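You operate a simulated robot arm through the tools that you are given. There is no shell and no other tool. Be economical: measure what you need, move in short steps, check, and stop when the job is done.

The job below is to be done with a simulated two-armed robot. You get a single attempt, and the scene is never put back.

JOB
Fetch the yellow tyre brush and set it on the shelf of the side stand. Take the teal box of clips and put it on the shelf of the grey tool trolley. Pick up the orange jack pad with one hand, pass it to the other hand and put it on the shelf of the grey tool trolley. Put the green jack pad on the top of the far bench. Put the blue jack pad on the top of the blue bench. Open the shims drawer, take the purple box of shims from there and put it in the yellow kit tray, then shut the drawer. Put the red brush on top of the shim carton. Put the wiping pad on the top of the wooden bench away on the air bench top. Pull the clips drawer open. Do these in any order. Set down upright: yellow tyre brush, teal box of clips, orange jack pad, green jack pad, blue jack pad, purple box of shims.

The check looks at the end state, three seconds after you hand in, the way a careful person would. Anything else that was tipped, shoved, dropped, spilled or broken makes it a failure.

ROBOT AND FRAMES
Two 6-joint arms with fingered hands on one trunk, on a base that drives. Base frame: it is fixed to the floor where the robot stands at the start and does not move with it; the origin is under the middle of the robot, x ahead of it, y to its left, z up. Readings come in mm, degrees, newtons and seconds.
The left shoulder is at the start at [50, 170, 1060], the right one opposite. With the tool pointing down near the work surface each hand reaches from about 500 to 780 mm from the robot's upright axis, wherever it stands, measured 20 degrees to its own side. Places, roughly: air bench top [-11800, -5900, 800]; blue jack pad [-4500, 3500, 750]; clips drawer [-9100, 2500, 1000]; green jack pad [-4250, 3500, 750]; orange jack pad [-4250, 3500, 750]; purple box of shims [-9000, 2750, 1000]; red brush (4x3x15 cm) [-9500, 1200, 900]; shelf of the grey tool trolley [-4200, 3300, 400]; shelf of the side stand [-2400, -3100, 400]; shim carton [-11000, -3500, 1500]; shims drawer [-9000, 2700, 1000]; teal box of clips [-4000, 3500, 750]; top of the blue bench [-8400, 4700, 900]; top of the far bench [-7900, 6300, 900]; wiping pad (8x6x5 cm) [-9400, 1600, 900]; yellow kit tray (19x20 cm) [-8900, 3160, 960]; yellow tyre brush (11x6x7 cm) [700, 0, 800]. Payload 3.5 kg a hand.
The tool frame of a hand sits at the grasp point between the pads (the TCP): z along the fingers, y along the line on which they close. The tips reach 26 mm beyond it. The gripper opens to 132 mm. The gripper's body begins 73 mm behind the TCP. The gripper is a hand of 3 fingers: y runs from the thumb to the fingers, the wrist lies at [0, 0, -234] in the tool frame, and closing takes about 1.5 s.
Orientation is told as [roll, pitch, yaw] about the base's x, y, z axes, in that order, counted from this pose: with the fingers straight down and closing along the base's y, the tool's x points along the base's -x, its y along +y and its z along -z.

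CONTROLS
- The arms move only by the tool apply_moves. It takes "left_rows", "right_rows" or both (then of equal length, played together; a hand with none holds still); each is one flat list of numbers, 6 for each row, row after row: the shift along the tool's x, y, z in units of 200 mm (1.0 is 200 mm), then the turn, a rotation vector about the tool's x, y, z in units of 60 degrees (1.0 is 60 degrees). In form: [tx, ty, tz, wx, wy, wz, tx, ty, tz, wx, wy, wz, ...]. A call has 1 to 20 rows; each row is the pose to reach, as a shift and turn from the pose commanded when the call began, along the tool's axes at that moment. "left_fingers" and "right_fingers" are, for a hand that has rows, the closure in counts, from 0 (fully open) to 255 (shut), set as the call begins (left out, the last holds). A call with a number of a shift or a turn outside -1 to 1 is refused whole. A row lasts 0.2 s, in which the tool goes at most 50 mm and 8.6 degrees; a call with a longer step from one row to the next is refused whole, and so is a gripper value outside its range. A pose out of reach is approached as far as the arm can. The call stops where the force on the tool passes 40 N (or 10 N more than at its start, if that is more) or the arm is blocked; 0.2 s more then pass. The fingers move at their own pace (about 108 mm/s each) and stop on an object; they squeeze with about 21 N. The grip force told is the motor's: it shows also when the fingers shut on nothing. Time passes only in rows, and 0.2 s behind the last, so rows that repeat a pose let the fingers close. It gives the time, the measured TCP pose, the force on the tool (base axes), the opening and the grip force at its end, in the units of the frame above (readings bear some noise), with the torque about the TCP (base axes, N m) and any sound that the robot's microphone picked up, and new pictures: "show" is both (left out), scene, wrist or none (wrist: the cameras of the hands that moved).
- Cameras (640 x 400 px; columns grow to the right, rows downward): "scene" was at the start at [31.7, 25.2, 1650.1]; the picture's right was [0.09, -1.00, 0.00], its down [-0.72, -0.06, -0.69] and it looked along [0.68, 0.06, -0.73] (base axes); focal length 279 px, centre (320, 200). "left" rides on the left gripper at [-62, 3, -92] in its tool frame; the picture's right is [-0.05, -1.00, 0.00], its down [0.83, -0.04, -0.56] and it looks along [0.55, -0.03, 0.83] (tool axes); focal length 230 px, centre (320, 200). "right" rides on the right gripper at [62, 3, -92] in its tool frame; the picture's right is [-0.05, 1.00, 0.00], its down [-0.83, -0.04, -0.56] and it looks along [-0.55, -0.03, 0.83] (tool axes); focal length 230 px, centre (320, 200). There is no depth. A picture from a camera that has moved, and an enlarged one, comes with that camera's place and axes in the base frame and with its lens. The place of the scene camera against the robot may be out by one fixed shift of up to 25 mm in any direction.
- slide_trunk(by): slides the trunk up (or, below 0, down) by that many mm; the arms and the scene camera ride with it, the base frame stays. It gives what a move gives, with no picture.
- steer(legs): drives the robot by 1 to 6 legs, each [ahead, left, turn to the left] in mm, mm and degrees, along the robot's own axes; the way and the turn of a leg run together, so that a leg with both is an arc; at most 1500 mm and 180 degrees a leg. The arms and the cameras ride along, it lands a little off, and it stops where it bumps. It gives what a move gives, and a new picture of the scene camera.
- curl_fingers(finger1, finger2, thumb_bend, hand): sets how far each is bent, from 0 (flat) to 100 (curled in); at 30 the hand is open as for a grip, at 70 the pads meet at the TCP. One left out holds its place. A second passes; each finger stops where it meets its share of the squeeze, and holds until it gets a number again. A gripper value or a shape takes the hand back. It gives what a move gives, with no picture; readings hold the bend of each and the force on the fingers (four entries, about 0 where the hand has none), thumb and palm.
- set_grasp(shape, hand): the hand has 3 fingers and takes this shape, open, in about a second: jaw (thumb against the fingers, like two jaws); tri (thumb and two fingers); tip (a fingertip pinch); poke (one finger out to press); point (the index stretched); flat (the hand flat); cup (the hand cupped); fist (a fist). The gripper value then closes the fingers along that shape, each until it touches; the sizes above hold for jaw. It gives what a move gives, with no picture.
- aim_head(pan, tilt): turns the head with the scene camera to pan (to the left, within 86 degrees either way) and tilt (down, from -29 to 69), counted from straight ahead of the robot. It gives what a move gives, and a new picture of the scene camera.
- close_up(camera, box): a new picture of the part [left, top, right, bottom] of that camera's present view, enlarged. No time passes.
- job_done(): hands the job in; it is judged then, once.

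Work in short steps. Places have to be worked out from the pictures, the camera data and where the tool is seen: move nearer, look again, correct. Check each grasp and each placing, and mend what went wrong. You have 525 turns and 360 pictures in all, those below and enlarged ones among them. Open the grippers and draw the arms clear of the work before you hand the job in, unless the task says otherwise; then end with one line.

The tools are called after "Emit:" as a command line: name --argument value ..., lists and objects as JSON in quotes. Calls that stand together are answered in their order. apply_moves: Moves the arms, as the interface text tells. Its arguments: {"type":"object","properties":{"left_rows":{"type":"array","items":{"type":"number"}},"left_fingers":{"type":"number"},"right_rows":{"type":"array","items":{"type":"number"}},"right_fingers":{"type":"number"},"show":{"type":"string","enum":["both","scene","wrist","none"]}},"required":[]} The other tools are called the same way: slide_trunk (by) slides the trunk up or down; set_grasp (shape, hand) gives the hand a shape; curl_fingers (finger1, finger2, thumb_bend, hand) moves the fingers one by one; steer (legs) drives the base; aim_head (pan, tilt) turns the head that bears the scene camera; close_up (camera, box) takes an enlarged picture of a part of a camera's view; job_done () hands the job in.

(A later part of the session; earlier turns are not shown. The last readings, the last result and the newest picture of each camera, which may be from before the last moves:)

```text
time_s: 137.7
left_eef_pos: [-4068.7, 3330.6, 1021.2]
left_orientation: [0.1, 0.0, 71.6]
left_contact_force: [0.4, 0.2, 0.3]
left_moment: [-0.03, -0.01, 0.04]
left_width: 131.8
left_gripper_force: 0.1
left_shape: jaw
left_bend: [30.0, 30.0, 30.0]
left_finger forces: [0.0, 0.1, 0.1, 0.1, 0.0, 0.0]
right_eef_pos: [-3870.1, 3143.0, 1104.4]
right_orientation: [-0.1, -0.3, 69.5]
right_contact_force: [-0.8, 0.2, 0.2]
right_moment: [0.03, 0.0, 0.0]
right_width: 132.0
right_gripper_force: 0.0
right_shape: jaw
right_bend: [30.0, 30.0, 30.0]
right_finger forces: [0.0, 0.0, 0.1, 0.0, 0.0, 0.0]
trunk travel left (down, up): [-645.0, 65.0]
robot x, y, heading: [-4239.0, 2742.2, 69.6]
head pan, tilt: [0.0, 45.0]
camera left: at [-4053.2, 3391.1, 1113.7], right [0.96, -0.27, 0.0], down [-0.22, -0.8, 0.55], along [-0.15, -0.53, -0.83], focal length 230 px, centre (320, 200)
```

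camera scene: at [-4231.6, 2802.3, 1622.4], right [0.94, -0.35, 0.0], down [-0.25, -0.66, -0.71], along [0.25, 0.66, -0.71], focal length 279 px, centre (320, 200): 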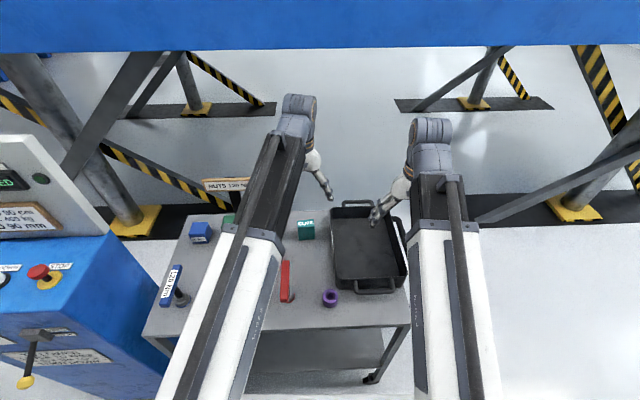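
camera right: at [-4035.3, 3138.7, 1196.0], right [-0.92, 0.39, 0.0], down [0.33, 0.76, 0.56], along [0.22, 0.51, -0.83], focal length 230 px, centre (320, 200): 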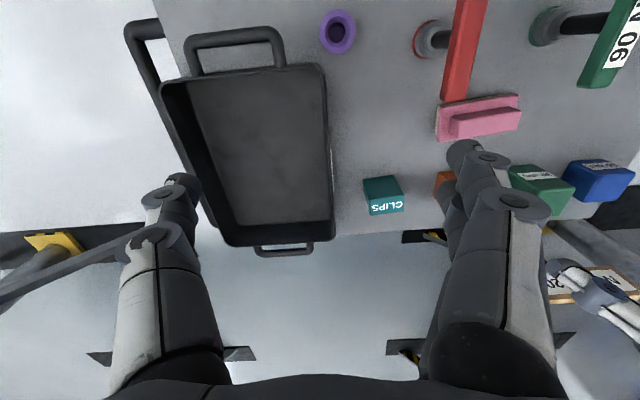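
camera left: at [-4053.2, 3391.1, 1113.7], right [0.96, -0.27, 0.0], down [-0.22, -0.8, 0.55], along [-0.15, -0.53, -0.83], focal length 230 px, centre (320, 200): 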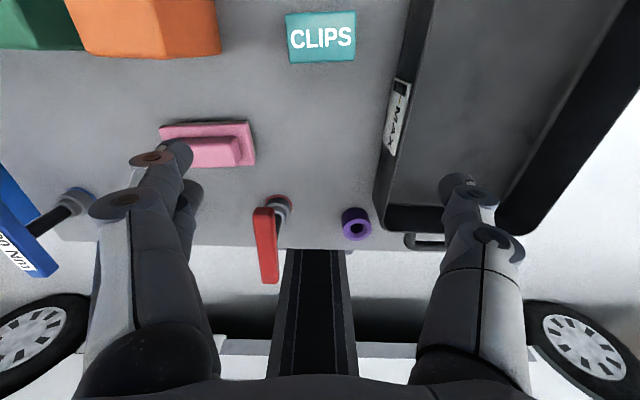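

Teal's centre is about (-4050, 3399), top at z≈848, aligned with the hand. I pitch forward 50° and come to just behind and above it.

Emit:
apply_moves --left_rows '[-0.02, 0.003, 0, 0, -0.139, 0, -0.05, 0.006, 0.05, 0, -0.278, 0, -0.08, 0.01, 0.15, 0, -0.417, 0, -0.1, 0.014, 0.29, 0, -0.556, 0, -0.13, 0.017, 0.43, 0, -0.695, 0, -0.15, 0.02, 0.55, 0, -0.833, 0]' --show "wrist"

```text
time_s: 139.1
left_eef_pos: [-4062.4, 3361.4, 912.2]
left_orientation: [0.2, -50.0, 71.3]
left_contact_force: [-0.3, 0.5, 0.1]
left_moment: [0.03, -0.02, -0.01]
left_width: 132.3
left_gripper_force: 0.0
left_shape: jaw
left_bend: [30.0, 30.0, 30.0]
left_finger forces: [0.0, 0.1, 0.1, 0.0, 0.0, 0.0]
right_eef_pos: [-3870.1, 3143.2, 1104.7]
right_orientation: [-0.1, -0.1, 69.5]
right_contact_force: [-0.7, 0.2, 0.7]
right_moment: [-0.02, -0.01, 0.04]
right_width: 131.9
right_gripper_force: 0.0
right_shape: jaw
right_bend: [30.0, 30.0, 30.0]
right_finger forces: [0.1, 0.0, 0.1, 0.0, 0.0, 0.0]
trunk travel left (down, up): [-645.0, 65.0]
robot x, y, heading: [-4241.1, 2747.2, 69.4]
head pan, tilt: [0.0, 45.0]
camera left: at [-4075.6, 3332.6, 1018.3], right [0.96, -0.29, 0.04], down [-0.26, -0.92, -0.28], along [0.12, 0.26, -0.96], focal length 230 px, centre (320, 200)
```

left: 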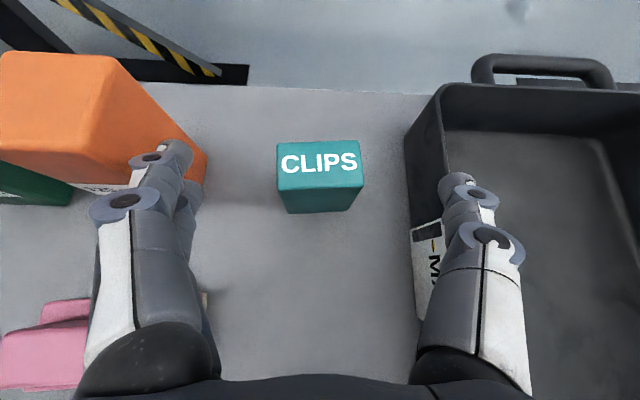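

The box is centred between fingers and tray. I narrow the opening to about 100 mm and descend onto it.

Emit:
apply_moves --left_rows '[0.06, -0.002, 0.14, 0, 0, 0, 0.12, -0.004, 0.28, 0, 0, 0, 0.17, -0.005, 0.39, 0, 0, 0, 0.2, -0.005, 0.46, 0, 0, 0]' --left_fingers 60 --show "wrist"

```text
time_s: 140.1
left_eef_pos: [-4048.1, 3401.4, 826.9]
left_orientation: [0.4, -50.5, 70.9]
left_contact_force: [2.1, -6.4, 35.1]
left_moment: [0.86, 1.95, 0.27]
left_width: 99.8
left_gripper_force: 0.1
left_shape: jaw
left_bend: [62.0, 67.0, 59.0]
left_finger forces: [0.1, 34.8, 0.1, 0.0, 0.0, 0.0]
right_eef_pos: [-3870.3, 3141.2, 1105.3]
right_orientation: [-0.1, -0.3, 69.6]
right_contact_force: [0.8, 0.2, 0.4]
right_moment: [-0.03, -0.01, 0.03]
right_width: 132.0
right_gripper_force: 0.0
right_shape: jaw
right_bend: [30.0, 30.0, 30.0]
right_finger forces: [0.0, 0.0, 0.1, 0.1, 0.1, 0.1]
trunk travel left (down, up): [-645.0, 65.0]
robot x, y, heading: [-4241.0, 2747.0, 69.7]
head pan, tilt: [0.0, 45.0]
camera left: at [-4061.0, 3372.6, 933.4], right [0.96, -0.29, 0.04], down [-0.27, -0.92, -0.29], along [0.12, 0.27, -0.96], focal length 230 px, centre (320, 200)
```

left: 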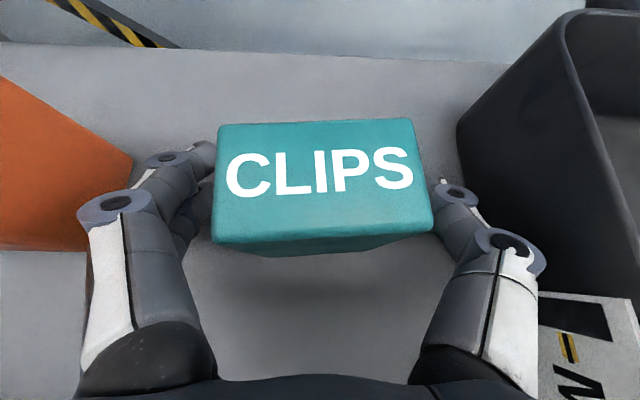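

The lower finger touches the table (35 N), so the table is near z 785. I rise 12 mm, then close on the box.

Emit:
apply_moves --left_rows '[-0.046, 0, -0.0386, 0, 0, 0]' --show "none"

Emit:
apply_moves --left_rows '[0, 0, 0, 0, 0, 0, 0, 0, 0, 0, 0, 0, 0, 0, 0, 0, 0, 0, 0, 0, 0, 0, 0, 0, 0, 0, 0, 0, 0, 0]' --left_fingers 255 --show "wrist"

```text
time_s: 140.5
left_eef_pos: [-4050.6, 3403.4, 830.6]
left_orientation: [0.1, -49.8, 71.6]
left_contact_force: [-0.6, -0.1, -0.4]
left_moment: [0.0, 0.02, 0.01]
left_width: 100.7
left_gripper_force: 0.1
left_shape: jaw
left_bend: [62.0, 63.0, 59.0]
left_finger forces: [0.0, 0.1, 0.0, 0.0, 0.1, 0.1]
right_eef_pos: [-3871.0, 3144.9, 1104.0]
right_orientation: [-0.1, -0.2, 69.6]
right_contact_force: [0.3, -0.2, 1.6]
right_moment: [0.02, -0.02, 0.01]
right_width: 131.8
right_gripper_force: 0.1
right_shape: jaw
right_bend: [30.0, 30.0, 30.0]
right_finger forces: [0.1, 0.0, 0.1, 0.0, 0.1, 0.0]
trunk travel left (down, up): [-645.0, 65.0]
robot x, y, heading: [-4239.9, 2748.0, 69.4]
head pan, tilt: [0.0, 45.0]
```

```text
time_s: 141.7
left_eef_pos: [-4049.6, 3400.8, 832.7]
left_orientation: [0.3, -50.0, 71.5]
left_contact_force: [0.0, -1.4, -0.2]
left_moment: [-0.04, -0.04, -0.02]
left_width: 47.1
left_gripper_force: 20.5
left_shape: jaw
left_bend: [75.0, 74.0, 70.0]
left_finger forces: [8.6, 10.2, 0.0, 0.0, 19.3, 0.0]
right_eef_pos: [-3870.9, 3144.7, 1103.4]
right_orientation: [-0.2, -0.3, 69.5]
right_contact_force: [-0.1, -0.1, -0.3]
right_moment: [0.01, 0.0, 0.01]
right_width: 132.0
right_gripper_force: 0.1
right_shape: jaw
right_bend: [30.0, 30.0, 30.0]
right_finger forces: [0.0, 0.0, 0.0, 0.0, 0.0, 0.1]
trunk travel left (down, up): [-645.0, 65.0]
robot x, y, heading: [-4241.1, 2747.4, 69.5]
head pan, tilt: [0.0, 45.0]
camera left: at [-4062.5, 3374.9, 939.4], right [0.96, -0.28, 0.04], down [-0.26, -0.92, -0.28], along [0.11, 0.26, -0.96], focal length 230 px, centre (320, 200)
```

left: 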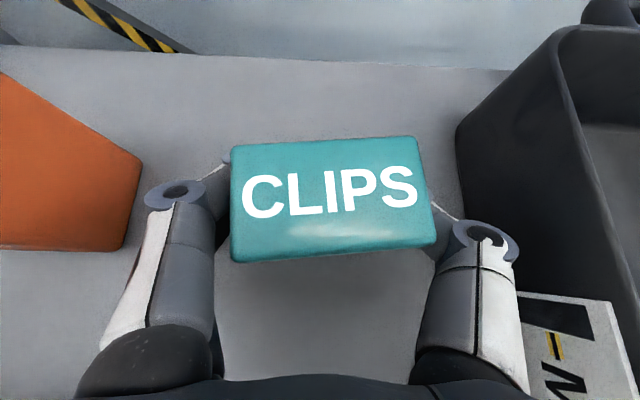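

It is gripped. I lift straight up 190 mm.

Emit:
apply_moves --left_rows '[-0.12, 0, -0.1, 0, 0, 0, -0.27, 0, -0.225, 0, 0, 0, -0.42, 0, -0.35, 0, 0, 0, -0.57, 0, -0.48, 0, 0, 0, -0.72, 0, -0.61, 0, 0, 0]' --show "wrist"

```text
time_s: 142.9
left_eef_pos: [-4048.0, 3402.0, 1024.3]
left_orientation: [0.2, -49.9, 71.5]
left_contact_force: [1.2, -0.5, 0.0]
left_moment: [0.01, 0.04, 0.01]
left_width: 46.9
left_gripper_force: 21.1
left_shape: jaw
left_bend: [75.0, 74.0, 70.0]
left_finger forces: [7.8, 10.1, 0.0, 0.0, 19.5, 0.1]
right_eef_pos: [-3871.5, 3143.5, 1104.9]
right_orientation: [-0.1, -0.2, 69.5]
right_contact_force: [0.0, 0.8, 0.6]
right_moment: [0.03, 0.04, 0.0]
right_width: 132.0
right_gripper_force: 0.0
right_shape: jaw
right_bend: [30.0, 30.0, 30.0]
right_finger forces: [0.0, 0.1, 0.0, 0.0, 0.0, 0.1]
trunk travel left (down, up): [-645.0, 65.0]
robot x, y, heading: [-4237.2, 2744.1, 69.6]
head pan, tilt: [0.0, 45.0]
camera left: at [-4060.4, 3374.6, 1129.8], right [0.96, -0.28, 0.04], down [-0.26, -0.92, -0.28], along [0.11, 0.26, -0.96], focal length 230 px, centre (320, 200)
```

left: 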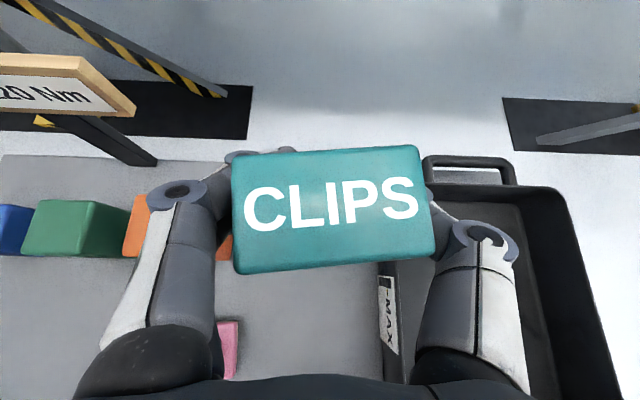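

The box is held. I move the left hand up and to the left out of the way, then strafe left so the right hand can take the orange pad.

Emit:
apply_moves --left_rows '[-0.05, 0.16, -0.14, 0, 0, 0, -0.1, 0.32, -0.28, 0, 0, 0, -0.15, 0.48, -0.42, 0, 0, 0, -0.19, 0.65, -0.55, 0, 0, 0]' --show "none"

Emit:
steer --legs '[[0, 280, 0]]'

Emit:
close_up --camera "right" --box '[0, 0, 640, 400]'

```text
time_s: 143.9
left_eef_pos: [-4185.2, 3404.1, 1130.3]
left_orientation: [0.2, -50.0, 71.3]
left_contact_force: [0.5, 0.1, -1.2]
left_moment: [0.01, 0.03, 0.03]
left_width: 46.4
left_gripper_force: 21.0
left_shape: jaw
left_bend: [75.0, 74.0, 70.0]
left_finger forces: [7.5, 10.2, 0.0, 0.0, 19.3, 0.1]
left hand out of reach, approached as far as the arm can: row 3, 4
right_eef_pos: [-3869.0, 3144.6, 1104.7]
right_orientation: [-0.1, -0.2, 69.5]
right_contact_force: [-0.5, 0.6, -0.3]
right_moment: [-0.01, -0.03, 0.02]
right_width: 132.0
right_gripper_force: 0.0
right_shape: jaw
right_bend: [30.0, 30.0, 30.0]
right_finger forces: [0.0, 0.0, 0.0, 0.0, 0.0, 0.0]
trunk travel left (down, up): [-645.0, 65.0]
robot x, y, heading: [-4237.6, 2746.1, 69.4]
head pan, tilt: [0.0, 45.0]
```

```text
time_s: 145.9
left_eef_pos: [-4444.8, 3500.9, 1129.1]
left_orientation: [0.2, -49.7, 71.4]
left_contact_force: [-0.4, 0.4, -1.3]
left_moment: [0.0, 0.01, -0.05]
left_width: 46.4
left_gripper_force: 21.3
left_shape: jaw
left_bend: [75.0, 74.0, 70.0]
left_finger forces: [7.6, 10.3, 0.0, 0.0, 19.3, 0.0]
right_eef_pos: [-4130.7, 3240.8, 1103.2]
right_orientation: [-0.2, -0.3, 69.4]
right_contact_force: [-0.8, -0.1, 0.0]
right_moment: [-0.05, 0.02, 0.02]
right_width: 132.0
right_gripper_force: 0.1
right_shape: jaw
right_bend: [30.0, 30.0, 30.0]
right_finger forces: [0.0, 0.1, 0.0, 0.0, 0.0, 0.0]
trunk travel left (down, up): [-645.0, 65.0]
robot x, y, heading: [-4498.9, 2843.7, 69.8]
head pan, tilt: [0.0, 45.0]
camera scene: at [-4494.0, 2899.9, 1622.4], right [0.94, -0.35, 0.0], down [-0.25, -0.66, -0.71], along [0.25, 0.66, -0.71], focal length 279 px, centre (320, 200)
```

scene: 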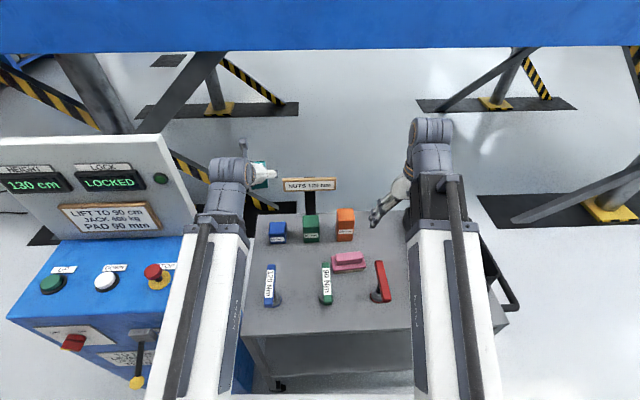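

```text
1.00 times, centred on (320, 200) of right
camera zoom: at [-4155.5, 3183.0, 1196.1], right [-0.92, 0.4, 0.0], down [0.33, 0.76, 0.56], along [0.22, 0.51, -0.83], focal length 230 px, centre (320, 200)
```

zoom: 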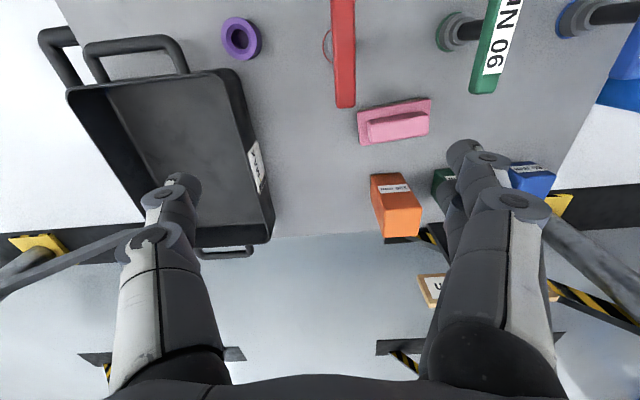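

Orange is at about (-4186, 3451). For the hand-over I will grip it near its top on front/back faces, so I yaw the right hand by -90° in two moves while approaching.

Emit:
apply_moves --right_rows '[-0.07, 0.05, 0, 0, 0, 0.125, -0.14, 0.1, 0, 0, 0, 0.25, -0.21, 0.15, 0, 0, 0, 0.375, -0.28, 0.2, 0, 0, 0, 0.5, -0.36, 0.25, 0, 0, 0, 0.625, -0.445, 0.31, 0, 0, 0, 0.75]' --right_fingers 70 --show "none"

Emit:
apply_moves --right_rows '[0, 0, 0, 0, 0, 0.125, 0, 0, 0, 0, 0, 0.25, 0, 0, 0, 0, 0, 0.375, 0, 0, 0, 0, 0, 0.5, 0, 0, 0, 0, 0, 0.625, 0, 0, 0, 0, 0, 0.75]'

```text
time_s: 147.3
left_eef_pos: [-4445.6, 3499.8, 1130.0]
left_orientation: [0.2, -49.8, 71.5]
left_contact_force: [-0.5, -0.5, -1.4]
left_moment: [-0.02, 0.0, 0.0]
left_width: 46.4
left_gripper_force: 21.0
left_shape: jaw
left_bend: [75.0, 74.0, 70.0]
left_finger forces: [7.7, 10.4, 0.0, 0.0, 19.3, 0.0]
right_eef_pos: [-4158.1, 3346.6, 1104.2]
right_orientation: [0.2, -0.3, 24.4]
right_contact_force: [-0.6, 0.5, 1.1]
right_moment: [0.01, 0.0, -0.02]
right_width: 95.6
right_gripper_force: 0.1
right_shape: jaw
right_bend: [65.0, 65.0, 62.0]
right_finger forces: [0.0, 0.1, 0.0, 0.0, 0.0, 0.1]
trunk travel left (down, up): [-645.0, 65.0]
robot x, y, heading: [-4500.0, 2845.2, 69.6]
head pan, tilt: [0.0, 45.0]
```

```text
time_s: 148.7
left_eef_pos: [-4444.4, 3499.5, 1129.8]
left_orientation: [0.2, -49.8, 71.3]
left_contact_force: [-0.2, -0.4, -1.2]
left_moment: [0.0, 0.04, 0.02]
left_width: 46.6
left_gripper_force: 20.7
left_shape: jaw
left_bend: [75.0, 74.0, 70.0]
left_finger forces: [7.6, 10.3, 0.1, 0.0, 19.3, 0.0]
right_eef_pos: [-4157.0, 3345.0, 1103.3]
right_orientation: [0.2, 0.0, -20.5]
right_contact_force: [-0.4, 0.4, -1.1]
right_moment: [0.01, 0.0, -0.01]
right_width: 96.0
right_gripper_force: 0.1
right_shape: jaw
right_bend: [65.0, 65.0, 62.0]
right_finger forces: [0.0, 0.0, 0.0, 0.1, 0.0, 0.0]
trunk travel left (down, up): [-645.0, 65.0]
robot x, y, heading: [-4501.6, 2842.7, 69.7]
head pan, tilt: [0.0, 45.0]
camera scene: at [-4493.1, 2899.6, 1622.4], right [0.94, -0.35, 0.0], down [-0.25, -0.66, -0.71], along [0.25, 0.66, -0.71], focal length 279 px, centre (320, 200)
camera right: at [-4214.2, 3369.1, 1196.0], right [0.4, 0.92, 0.0], down [0.76, -0.33, 0.56], along [0.51, -0.22, -0.83], focal length 230 px, centre (320, 200)
```

scene: 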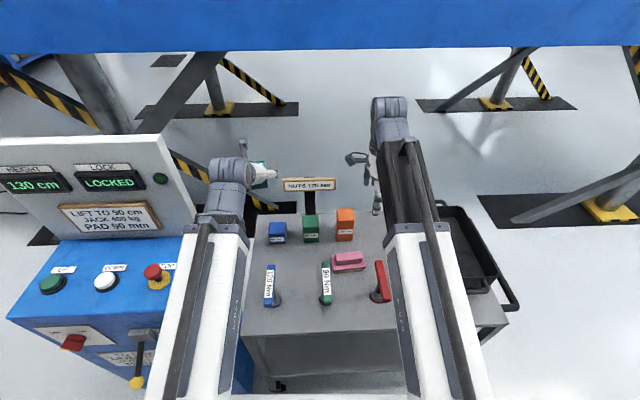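
right: 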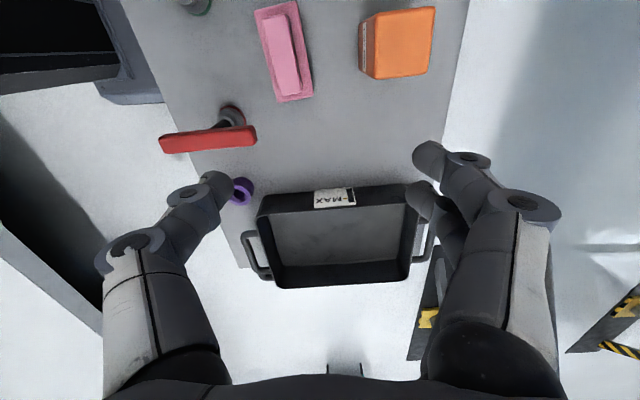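

Orange top centre confirmed at (-4185, 3450). I move above it and stop 30 mm above its top.

Emit:
apply_moves --right_rows '[0.08, 0.11, 0.15, 0, 0, 0, 0.16, 0.22, 0.3, 0, 0, 0, 0.24, 0.33, 0.45, 0, 0, 0, 0.315, 0.443, 0.6, 0, 0, 0, 0.315, 0.443, 0.7, 0, 0, 0]' --show "wrist"

```text
time_s: 149.9
left_eef_pos: [-4444.4, 3499.1, 1129.4]
left_orientation: [0.2, -49.8, 71.4]
left_contact_force: [-0.5, -0.1, -1.2]
left_moment: [0.0, 0.02, 0.0]
left_width: 46.5
left_gripper_force: 21.0
left_shape: jaw
left_bend: [75.0, 74.0, 70.0]
left_finger forces: [7.6, 10.4, 0.1, 0.0, 19.3, 0.0]
right_eef_pos: [-4184.7, 3451.3, 964.0]
right_orientation: [0.3, -0.1, -20.5]
right_contact_force: [0.2, 0.7, 0.2]
right_moment: [0.01, 0.01, -0.01]
right_width: 96.2
right_gripper_force: 0.1
right_shape: jaw
right_bend: [65.0, 65.0, 62.0]
right_finger forces: [0.1, 0.0, 0.0, 0.0, 0.1, 0.0]
trunk travel left (down, up): [-645.0, 65.0]
robot x, y, heading: [-4502.1, 2842.7, 69.7]
head pan, tilt: [0.0, 45.0]
camera right: at [-4242.8, 3474.9, 1055.4], right [0.4, 0.92, 0.0], down [0.76, -0.33, 0.56], along [0.51, -0.22, -0.83], focal length 230 px, centre (320, 200)
```

right: 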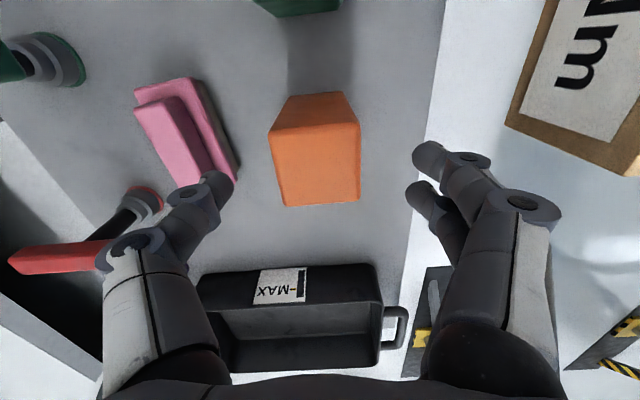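

I correct slightly and lower so the fingertips straddle the top of the pad, then close.

Emit:
apply_moves --right_rows '[-0.045, -0.02, 0.13, 0, 0, 0, -0.045, -0.02, 0.26, 0, 0, 0, -0.045, -0.02, 0.375, 0, 0, 0]' --show "wrist"

Emit:
apply_moves --right_rows '[0, 0, 0, 0, 0, 0, 0, 0, 0, 0, 0, 0, 0, 0, 0, 0, 0, 0, 0, 0, 0, 0, 0, 0, 0, 0, 0, 0, 0, 0]' --right_fingers 255 --show "wrist"

```text
time_s: 150.7
left_eef_pos: [-4443.8, 3500.4, 1130.1]
left_orientation: [0.2, -49.8, 71.4]
left_contact_force: [0.0, -0.1, -0.8]
left_moment: [0.04, 0.01, 0.03]
left_width: 46.6
left_gripper_force: 21.0
left_shape: jaw
left_bend: [75.0, 74.0, 70.0]
left_finger forces: [7.6, 10.2, 0.0, 0.0, 19.3, 0.0]
right_eef_pos: [-4178.9, 3443.4, 888.9]
right_orientation: [0.2, -0.1, -20.6]
right_contact_force: [0.2, -0.1, -0.1]
right_moment: [0.0, 0.0, 0.01]
right_width: 95.8
right_gripper_force: 0.1
right_shape: jaw
right_bend: [65.0, 65.0, 62.0]
right_finger forces: [0.0, 0.0, 0.0, 0.1, 0.0, 0.1]
trunk travel left (down, up): [-645.0, 65.0]
robot x, y, heading: [-4497.4, 2843.4, 69.5]
head pan, tilt: [0.0, 45.0]
camera right: at [-4235.0, 3467.0, 980.5], right [0.4, 0.92, 0.0], down [0.76, -0.33, 0.56], along [0.51, -0.22, -0.83], focal length 230 px, centre (320, 200)
```

right: 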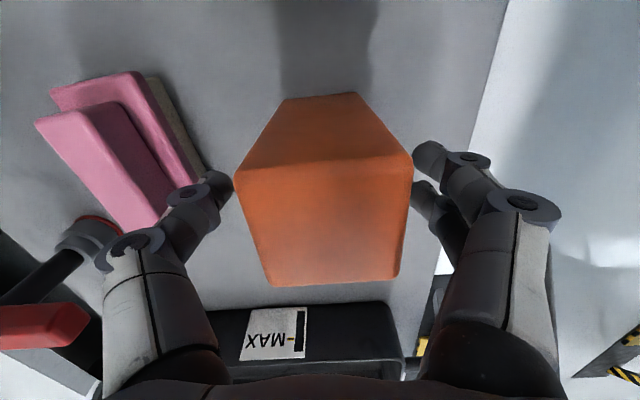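

```text
time_s: 151.9
left_eef_pos: [-4444.6, 3499.4, 1128.6]
left_orientation: [0.2, -49.8, 71.4]
left_contact_force: [-0.1, 1.0, -0.3]
left_moment: [0.01, 0.0, -0.03]
left_width: 46.7
left_gripper_force: 20.7
left_shape: jaw
left_bend: [75.0, 74.0, 70.0]
left_finger forces: [7.6, 10.2, 0.0, 0.0, 19.3, 0.0]
right_eef_pos: [-4178.4, 3444.2, 888.3]
right_orientation: [0.2, -0.1, -20.6]
right_contact_force: [1.1, -0.5, -0.8]
right_moment: [0.04, -0.03, 0.0]
right_width: 52.1
right_gripper_force: 21.1
right_shape: jaw
right_bend: [73.0, 73.0, 70.0]
right_finger forces: [9.5, 9.4, 0.1, 0.0, 19.1, 0.0]
trunk travel left (down, up): [-645.0, 65.0]
robot x, y, heading: [-4500.2, 2845.3, 69.4]
head pan, tilt: [0.0, 45.0]
camera right: at [-4235.1, 3467.0, 980.5], right [0.4, 0.92, 0.0], down [0.76, -0.33, 0.56], along [0.51, -0.22, -0.83], focal length 230 px, centre (320, 200)
```

right: 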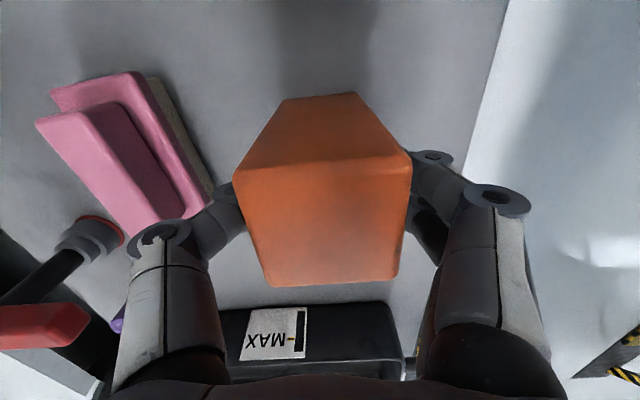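

Gripped at 52 mm. I lift it 190 mm.

Emit:
apply_moves --right_rows '[0, 0, -0.12, 0, 0, 0, 0, 0, -0.3, 0, 0, 0, 0, 0, -0.5, 0, 0, 0, 0, 0, -0.72, 0, 0, 0, 0, 0, -0.95, 0, 0, 0]'

```text
time_s: 153.1
left_eef_pos: [-4444.3, 3499.8, 1129.3]
left_orientation: [0.2, -49.8, 71.5]
left_contact_force: [0.1, -0.4, -0.9]
left_moment: [-0.01, 0.04, 0.02]
left_width: 46.8
left_gripper_force: 21.6
left_shape: jaw
left_bend: [75.0, 74.0, 70.0]
left_finger forces: [7.6, 10.3, 0.0, 0.0, 19.4, 0.0]
right_eef_pos: [-4179.3, 3445.8, 1081.9]
right_orientation: [0.2, -0.1, -20.5]
right_contact_force: [-0.2, 0.0, -2.8]
right_moment: [0.01, -0.03, 0.02]
right_width: 52.0
right_gripper_force: 20.7
right_shape: jaw
right_bend: [73.0, 73.0, 70.0]
right_finger forces: [9.5, 9.4, 0.1, 0.0, 19.0, 0.1]
trunk travel left (down, up): [-645.0, 65.0]
robot x, y, heading: [-4498.1, 2840.7, 69.6]
head pan, tilt: [0.0, 45.0]
camera scene: at [-4493.1, 2899.7, 1622.4], right [0.94, -0.35, 0.0], down [-0.25, -0.66, -0.71], along [0.25, 0.66, -0.71], focal length 279 px, centre (320, 200)
camera right: at [-4236.0, 3468.4, 1172.4], right [0.4, 0.92, 0.0], down [0.76, -0.33, 0.56], along [0.51, -0.22, -0.83], focal length 230 px, centre (320, 200)
```

scene: 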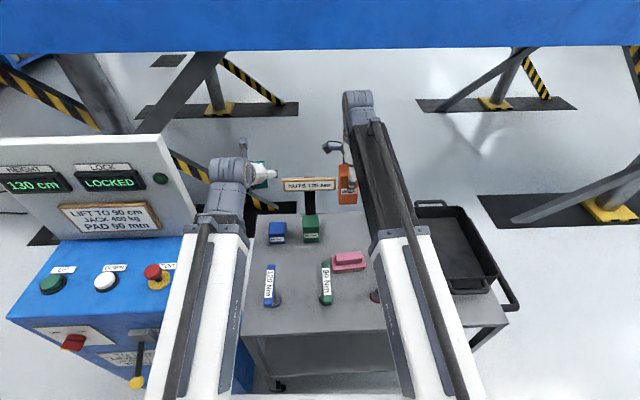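
right: 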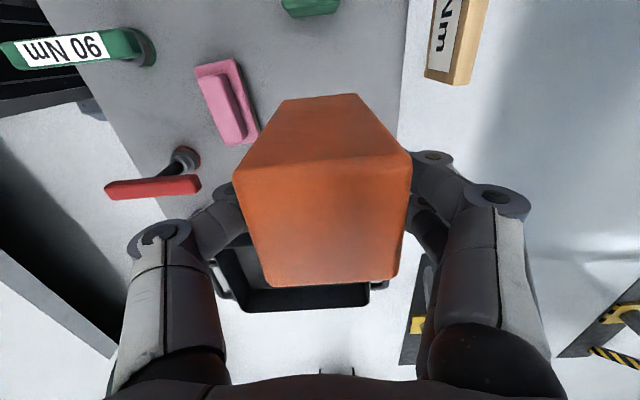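

Both objects are held. I strafe east past the trolley, step away from the van, and turn to face the trolley's east end.

Emit:
steer --legs '[[0, -1450, 0], [300, 0, 0], [0, 0, 92]]'

Emit:
aim_head --pan 0 --tilt 35

```text
time_s: 165.8
left_eef_pos: [-3695.0, 2651.0, 1129.4]
left_orientation: [0.1, -49.8, 162.8]
left_contact_force: [-0.8, -0.3, -1.3]
left_moment: [-0.01, 0.06, -0.04]
left_width: 46.3
left_gripper_force: 20.4
left_shape: jaw
left_bend: [75.0, 74.0, 70.0]
left_finger forces: [7.1, 10.5, 0.1, 0.1, 19.2, 0.1]
right_eef_pos: [-3646.2, 2916.8, 1080.2]
right_orientation: [0.1, -0.1, 71.0]
right_contact_force: [-0.7, 0.6, -3.2]
right_moment: [0.01, -0.02, 0.0]
right_width: 51.6
right_gripper_force: 20.3
right_shape: jaw
right_bend: [73.0, 73.0, 70.0]
right_finger forces: [9.4, 9.2, 0.0, 0.0, 18.6, 0.0]
trunk travel left (down, up): [-645.0, 65.0]
robot x, y, heading: [-3035.9, 2609.3, 161.2]
head pan, tilt: [0.0, 45.0]
camera scene: at [-3083.6, 2642.1, 1622.4], right [0.33, 0.95, 0.0], down [0.67, -0.23, -0.71], along [-0.67, 0.23, -0.71], focal length 279 px, centre (320, 200)
```

scene: 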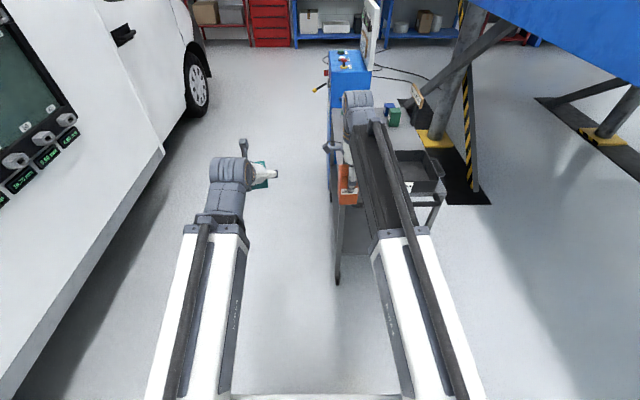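

```text
time_s: 166.5
left_eef_pos: [-3694.2, 2649.3, 1129.7]
left_orientation: [0.1, -49.7, 162.7]
left_contact_force: [0.0, -0.1, -0.4]
left_moment: [-0.02, 0.0, 0.0]
left_width: 46.2
left_gripper_force: 21.6
left_shape: jaw
left_bend: [75.0, 74.0, 70.0]
left_finger forces: [7.0, 10.4, 0.0, 0.0, 19.2, 0.1]
right_eef_pos: [-3646.0, 2916.0, 1080.2]
right_orientation: [0.1, 0.0, 71.0]
right_contact_force: [0.1, -0.7, -3.7]
right_moment: [0.05, -0.01, 0.0]
right_width: 51.1
right_gripper_force: 20.8
right_shape: jaw
right_bend: [73.0, 73.0, 70.0]
right_finger forces: [9.4, 9.2, 0.0, 0.0, 18.6, 0.1]
trunk travel left (down, up): [-645.0, 65.0]
robot x, y, heading: [-3038.2, 2611.2, 160.9]
head pan, tilt: [0.0, 35.0]
camera scene: at [-3090.0, 2644.4, 1637.2], right [0.33, 0.95, 0.0], down [0.54, -0.19, -0.82], along [-0.77, 0.27, -0.57], focal length 279 px, centre (320, 200)
```

scene: 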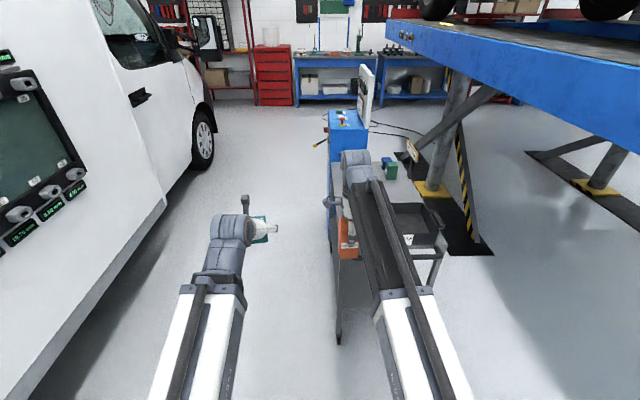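

I move the right hand with the orange out to the right side, so it will clear the trolley when the trunk goes down.

Emit:
apply_moves --right_rows '[-0.2, -0.09, 0, 0, 0, 0, -0.4, -0.18, 0, 0, 0, 0, -0.6, -0.27, 0, 0, 0, 0, -0.8, -0.36, 0, 0, 0, 0, -1, -0.45, 0, 0, 0, 0]' --show "none"

Emit:
apply_moves --right_rows '[-0.2, -0.09, 0, 0, 0, 0, -0.4, -0.18, 0, 0, 0, 0, -0.6, -0.27, 0, 0, 0, 0, -0.8, -0.36, 0, 0, 0, 0]' --show "none"

Emit:
steer --legs '[[80, -430, 0]]'

```text
time_s: 167.7
left_eef_pos: [-3694.0, 2649.8, 1130.8]
left_orientation: [0.2, -49.9, 162.7]
left_contact_force: [-0.1, -0.5, -0.7]
left_moment: [0.0, -0.01, 0.01]
left_width: 46.2
left_gripper_force: 20.5
left_shape: jaw
left_bend: [75.0, 74.0, 70.0]
left_finger forces: [7.2, 10.5, 0.0, 0.0, 19.2, 0.0]
right_eef_pos: [-3494.4, 3074.9, 1080.4]
right_orientation: [0.2, -0.1, 70.8]
right_contact_force: [-0.4, 0.1, -3.4]
right_moment: [0.0, -0.01, 0.02]
right_width: 51.5
right_gripper_force: 21.1
right_shape: jaw
right_bend: [73.0, 73.0, 70.0]
right_finger forces: [9.3, 9.5, 0.0, 0.0, 18.8, 0.1]
trunk travel left (down, up): [-645.0, 65.0]
robot x, y, heading: [-3035.9, 2613.1, 161.0]
head pan, tilt: [0.0, 35.0]
```

```text
time_s: 168.7
left_eef_pos: [-3694.1, 2649.1, 1129.5]
left_orientation: [0.3, -49.8, 162.7]
left_contact_force: [-0.3, 0.4, -0.8]
left_moment: [-0.02, -0.01, 0.01]
left_width: 46.3
left_gripper_force: 21.0
left_shape: jaw
left_bend: [75.0, 74.0, 70.0]
left_finger forces: [7.1, 10.7, 0.1, 0.1, 19.2, 0.0]
right_eef_pos: [-3374.4, 3201.9, 1080.0]
right_orientation: [0.1, -0.1, 70.9]
right_contact_force: [-0.5, 0.3, -3.3]
right_moment: [-0.01, 0.01, -0.01]
right_width: 51.4
right_gripper_force: 21.0
right_shape: jaw
right_bend: [73.0, 73.0, 70.0]
right_finger forces: [9.3, 9.3, 0.0, 0.0, 18.7, 0.0]
trunk travel left (down, up): [-645.0, 65.0]
robot x, y, heading: [-3037.8, 2606.0, 160.9]
head pan, tilt: [0.0, 35.0]
```

```text
time_s: 171.2
left_eef_pos: [-3634.0, 3051.1, 1129.9]
left_orientation: [0.1, -49.9, 162.5]
left_contact_force: [0.0, -1.6, -1.3]
left_moment: [0.0, 0.03, -0.02]
left_width: 46.2
left_gripper_force: 21.6
left_shape: jaw
left_bend: [75.0, 74.0, 70.0]
left_finger forces: [7.0, 10.7, 0.0, 0.0, 19.2, 0.0]
right_eef_pos: [-3314.7, 3595.7, 1079.9]
right_orientation: [0.1, 0.1, 71.4]
right_contact_force: [0.1, 0.2, -3.3]
right_moment: [0.02, 0.01, 0.01]
right_width: 51.4
right_gripper_force: 20.9
right_shape: jaw
right_bend: [73.0, 73.0, 70.0]
right_finger forces: [9.5, 9.5, 0.1, 0.0, 19.0, 0.0]
trunk travel left (down, up): [-645.0, 65.0]
robot x, y, heading: [-2973.7, 3009.3, 160.7]
head pan, tilt: [0.0, 35.0]
stopped in leg 1: the robot was blocked; the commanded pose is now the measured one
camera scene: at [-3029.5, 3042.8, 1637.3], right [0.33, 0.94, 0.0], down [0.54, -0.19, -0.82], along [-0.77, 0.27, -0.57], focal length 279 px, centre (320, 200)
```

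scene: 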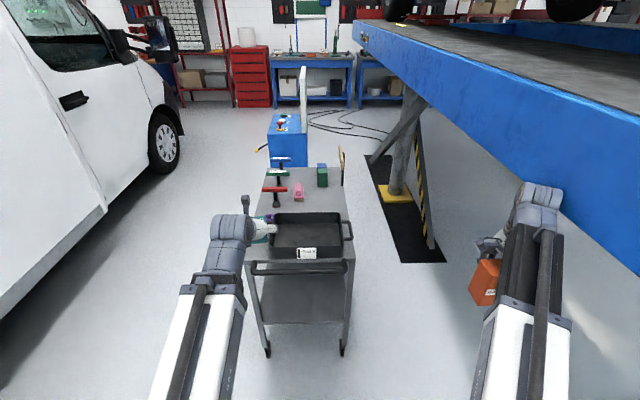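

The right wrist touches the lift platform's side. I step left 40 mm, shift the left hand right 70 mm, and lower the trunk.

Emit:
steer --legs '[[0, 45, 0]]'

Emit:
apply_moves --left_rows '[0, -0.18, 0, 0, 0, 0, 0, -0.35, 0, 0, 0, 0]' --show "none"

Emit:
slide_trunk --by -400

Emit:
slide_trunk --by -150

Emit:
aim_head --pan 0 --tilt 35

```text
time_s: 172.1
left_eef_pos: [-3649.4, 3009.1, 1129.8]
left_orientation: [0.1, -49.8, 162.5]
left_contact_force: [0.3, -1.1, -0.4]
left_moment: [0.01, 0.01, -0.04]
left_width: 46.4
left_gripper_force: 20.6
left_shape: jaw
left_bend: [75.0, 74.0, 70.0]
left_finger forces: [7.0, 10.7, 0.0, 0.1, 19.2, 0.1]
right_eef_pos: [-3330.9, 3553.3, 1079.9]
right_orientation: [0.1, 0.0, 71.4]
right_contact_force: [-0.2, -1.5, -2.1]
right_moment: [0.09, -0.02, 0.02]
right_width: 51.4
right_gripper_force: 21.1
right_shape: jaw
right_bend: [73.0, 73.0, 70.0]
right_finger forces: [9.5, 9.6, 0.1, 0.0, 18.8, 0.0]
trunk travel left (down, up): [-645.0, 65.0]
robot x, y, heading: [-2988.3, 2967.8, 160.9]
head pan, tilt: [0.0, 35.0]
camera scene: at [-3045.2, 3000.5, 1637.2], right [0.33, 0.94, 0.0], down [0.54, -0.19, -0.82], along [-0.77, 0.27, -0.57], focal length 279 px, centre (320, 200)
```

scene: 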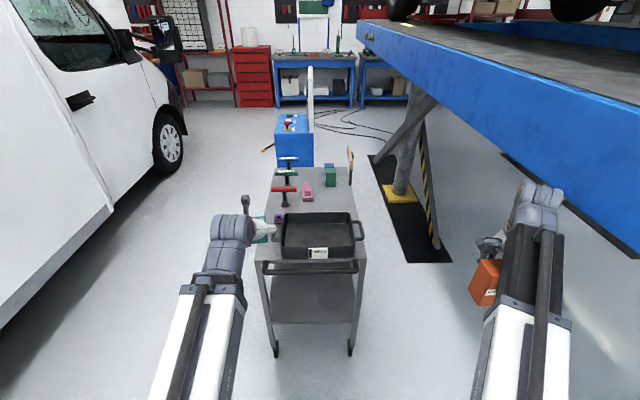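

```text
time_s: 172.7
left_eef_pos: [-3627.4, 3077.0, 1129.1]
left_orientation: [0.2, -49.8, 162.4]
left_contact_force: [0.7, 0.4, -1.8]
left_moment: [-0.01, 0.03, -0.01]
left_width: 46.2
left_gripper_force: 21.2
left_shape: jaw
left_bend: [75.0, 74.0, 70.0]
left_finger forces: [6.9, 10.9, 0.1, 0.0, 19.1, 0.1]
right_eef_pos: [-3329.3, 3555.2, 1077.7]
right_orientation: [0.1, 0.1, 71.4]
right_contact_force: [-0.3, 0.1, -2.5]
right_moment: [0.0, 0.03, 0.01]
right_width: 51.3
right_gripper_force: 20.8
right_shape: jaw
right_bend: [73.0, 73.0, 70.0]
right_finger forces: [9.5, 9.6, 0.0, 0.0, 18.9, 0.0]
trunk travel left (down, up): [-645.0, 65.0]
robot x, y, heading: [-2992.2, 2970.9, 160.8]
head pan, tilt: [0.0, 35.0]
```

```text
time_s: 176.5
left_eef_pos: [-3627.6, 3076.9, 728.4]
left_orientation: [0.1, -49.8, 162.5]
left_contact_force: [-1.3, 1.8, -1.4]
left_moment: [-0.01, 0.05, 0.04]
left_width: 45.8
left_gripper_force: 20.7
left_shape: jaw
left_bend: [75.0, 74.0, 70.0]
left_finger forces: [6.7, 11.1, 0.0, 0.0, 19.1, 0.0]
right_eef_pos: [-3330.7, 3554.7, 678.5]
right_orientation: [0.1, 0.1, 71.3]
right_contact_force: [-0.8, -0.5, -3.1]
right_moment: [0.03, 0.01, 0.0]
right_width: 51.3
right_gripper_force: 21.2
right_shape: jaw
right_bend: [73.0, 73.0, 70.0]
right_finger forces: [9.4, 9.5, 0.1, 0.0, 19.0, 0.0]
trunk travel left (down, up): [-245.0, 465.0]
robot x, y, heading: [-2991.4, 2970.2, 160.6]
head pan, tilt: [0.0, 35.0]
```

```text
time_s: 178.2
left_eef_pos: [-3626.9, 3077.4, 579.7]
left_orientation: [0.2, -49.8, 162.5]
left_contact_force: [0.0, -0.4, -0.9]
left_moment: [0.01, -0.01, 0.02]
left_width: 46.0
left_gripper_force: 20.9
left_shape: jaw
left_bend: [75.0, 74.0, 70.0]
left_finger forces: [6.7, 11.2, 0.0, 0.1, 19.2, 0.0]
right_eef_pos: [-3329.2, 3554.9, 528.4]
right_orientation: [0.2, 0.1, 71.4]
right_contact_force: [0.5, 0.2, -2.5]
right_moment: [0.01, -0.02, 0.01]
right_width: 51.5
right_gripper_force: 21.3
right_shape: jaw
right_bend: [73.0, 73.0, 70.0]
right_finger forces: [9.5, 9.5, 0.1, 0.0, 18.9, 0.1]
trunk travel left (down, up): [-95.0, 615.0]
robot x, y, heading: [-2990.8, 2969.6, 160.8]
head pan, tilt: [0.0, 35.0]
```

```text
time_s: 178.8
left_eef_pos: [-3627.1, 3076.9, 578.8]
left_orientation: [0.3, -49.8, 162.5]
left_contact_force: [-0.3, 0.0, -0.1]
left_moment: [-0.01, 0.01, 0.01]
left_width: 45.9
left_gripper_force: 21.3
left_shape: jaw
left_bend: [75.0, 74.0, 70.0]
left_finger forces: [6.6, 11.0, 0.1, 0.1, 19.1, 0.1]
right_eef_pos: [-3330.0, 3554.2, 528.9]
right_orientation: [0.1, 0.1, 71.5]
right_contact_force: [-0.3, 0.3, -4.0]
right_moment: [0.07, 0.01, 0.06]
right_width: 51.4
right_gripper_force: 20.9
right_shape: jaw
right_bend: [73.0, 73.0, 70.0]
right_finger forces: [9.4, 9.5, 0.0, 0.0, 18.9, 0.0]
trunk travel left (down, up): [-95.0, 615.0]
robot x, y, heading: [-2992.4, 2970.5, 160.8]
head pan, tilt: [0.0, 35.0]
camera scene: at [-3044.5, 3002.0, 1087.2], right [0.33, 0.94, 0.0], down [0.54, -0.19, -0.82], along [-0.77, 0.27, -0.57], focal length 279 px, centre (320, 200)
```

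scene: 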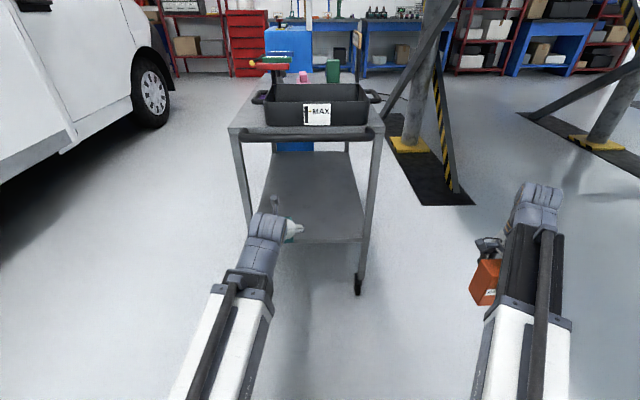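

The shelf is near z≈345 and the hand is lined up with its left half. I lower further, then drive in 350 mm.

Emit:
slide_trunk --by -90

Emit:
apply_moves --left_rows '[0.115, 0, 0.097, 0, 0, 0, 0.23, 0, 0.193, 0, 0, 0]' --show "wrist"

Emit:
steer --legs '[[240, 0, 0]]'

Emit:
close_up --camera "left" --box '[0, 0, 640, 400]'

```text
time_s: 180.1
left_eef_pos: [-3627.1, 3076.6, 487.7]
left_orientation: [0.2, -49.8, 162.6]
left_contact_force: [0.1, -0.2, -1.6]
left_moment: [0.03, 0.0, 0.01]
left_width: 45.8
left_gripper_force: 21.4
left_shape: jaw
left_bend: [75.0, 74.0, 70.0]
left_finger forces: [6.6, 11.2, 0.1, 0.1, 19.1, 0.0]
right_eef_pos: [-3330.6, 3555.4, 440.1]
right_orientation: [0.0, 0.1, 71.3]
right_contact_force: [-0.4, 0.0, -3.8]
right_moment: [0.05, 0.0, 0.03]
right_width: 51.6
right_gripper_force: 20.6
right_shape: jaw
right_bend: [73.0, 73.0, 70.0]
right_finger forces: [9.4, 9.5, 0.0, 0.1, 18.9, 0.1]
trunk travel left (down, up): [-5.0, 705.0]
robot x, y, heading: [-2990.7, 2969.4, 160.8]
head pan, tilt: [0.0, 35.0]
```

```text
time_s: 180.7
left_eef_pos: [-3630.8, 3079.3, 430.2]
left_orientation: [0.2, -49.8, 162.5]
left_contact_force: [-0.5, -0.2, -1.7]
left_moment: [-0.03, 0.02, -0.01]
left_width: 45.8
left_gripper_force: 21.2
left_shape: jaw
left_bend: [75.0, 74.0, 70.0]
left_finger forces: [6.6, 11.2, 0.0, 0.1, 19.1, 0.0]
left hand out of reach, approached as far as the arm can: row 2
right_eef_pos: [-3328.9, 3553.6, 440.0]
right_orientation: [0.1, 0.0, 71.4]
right_contact_force: [0.3, 0.3, -2.9]
right_moment: [0.05, -0.01, 0.0]
right_width: 51.3
right_gripper_force: 20.8
right_shape: jaw
right_bend: [73.0, 73.0, 70.0]
right_finger forces: [9.5, 9.4, 0.0, 0.0, 18.9, 0.0]
trunk travel left (down, up): [-5.0, 705.0]
robot x, y, heading: [-2993.1, 2963.9, 160.8]
head pan, tilt: [0.0, 35.0]
camera left: at [-3604.0, 3068.9, 536.3], right [0.27, 0.96, 0.04], down [0.93, -0.25, -0.28], along [-0.26, 0.11, -0.96], focal length 230 px, centre (320, 200)
```

left: 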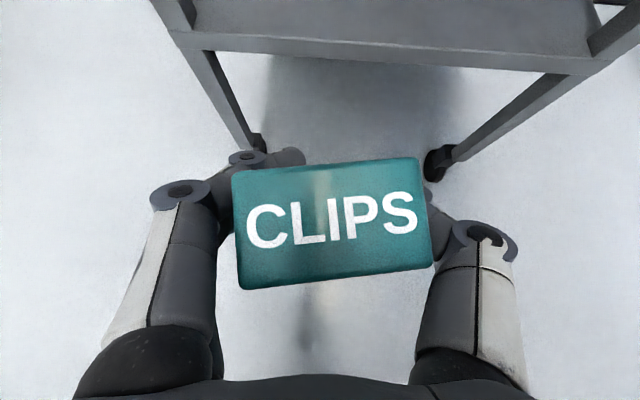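

```text
time_s: 182.5
left_eef_pos: [-3856.9, 3158.8, 430.7]
left_orientation: [0.2, -49.7, 162.5]
left_contact_force: [-0.2, 0.6, -0.6]
left_moment: [0.04, 0.0, 0.0]
left_width: 45.8
left_gripper_force: 20.5
left_shape: jaw
left_bend: [75.0, 74.0, 70.0]
left_finger forces: [6.5, 11.3, 0.1, 0.0, 19.1, 0.0]
right_eef_pos: [-3555.1, 3633.6, 438.6]
right_orientation: [0.1, 0.1, 71.4]
right_contact_force: [-0.8, -0.3, -2.8]
right_moment: [0.05, -0.04, -0.01]
right_width: 51.5
right_gripper_force: 20.7
right_shape: jaw
right_bend: [73.0, 73.0, 70.0]
right_finger forces: [9.4, 9.4, 0.0, 0.0, 18.9, 0.1]
trunk travel left (down, up): [-5.0, 705.0]
robot x, y, heading: [-3217.7, 3047.6, 160.9]
head pan, tilt: [0.0, 35.0]
camera scene: at [-3269.8, 3080.7, 997.2], right [0.33, 0.94, 0.0], down [0.54, -0.19, -0.82], along [-0.77, 0.27, -0.57], focal length 279 px, centre (320, 200)
```

scene: 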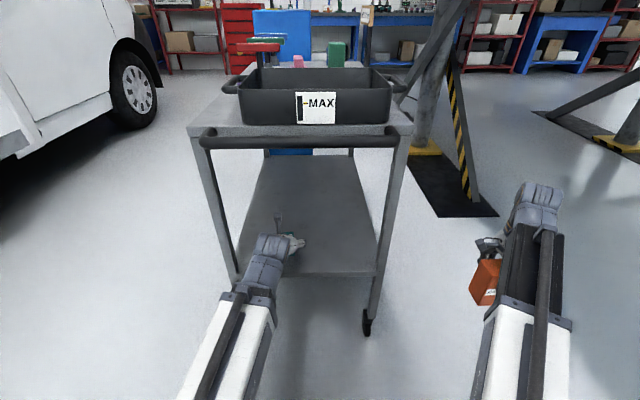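

```text
1.00 times, centred on (320, 200) of left
camera zoom: at [-3829.3, 3147.6, 536.5], right [0.27, 0.96, 0.04], down [0.93, -0.25, -0.27], along [-0.26, 0.11, -0.96], focal length 230 px, centre (320, 200)
```

zoom: 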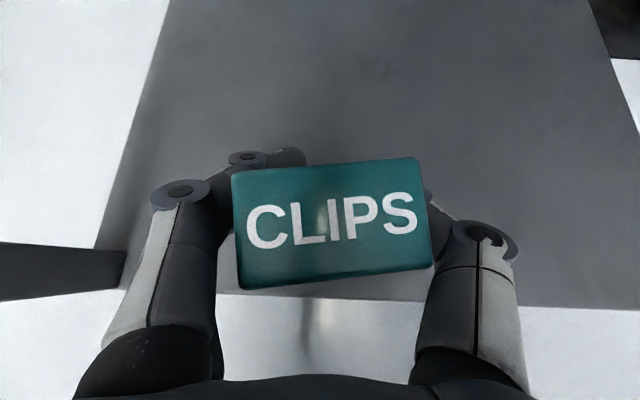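

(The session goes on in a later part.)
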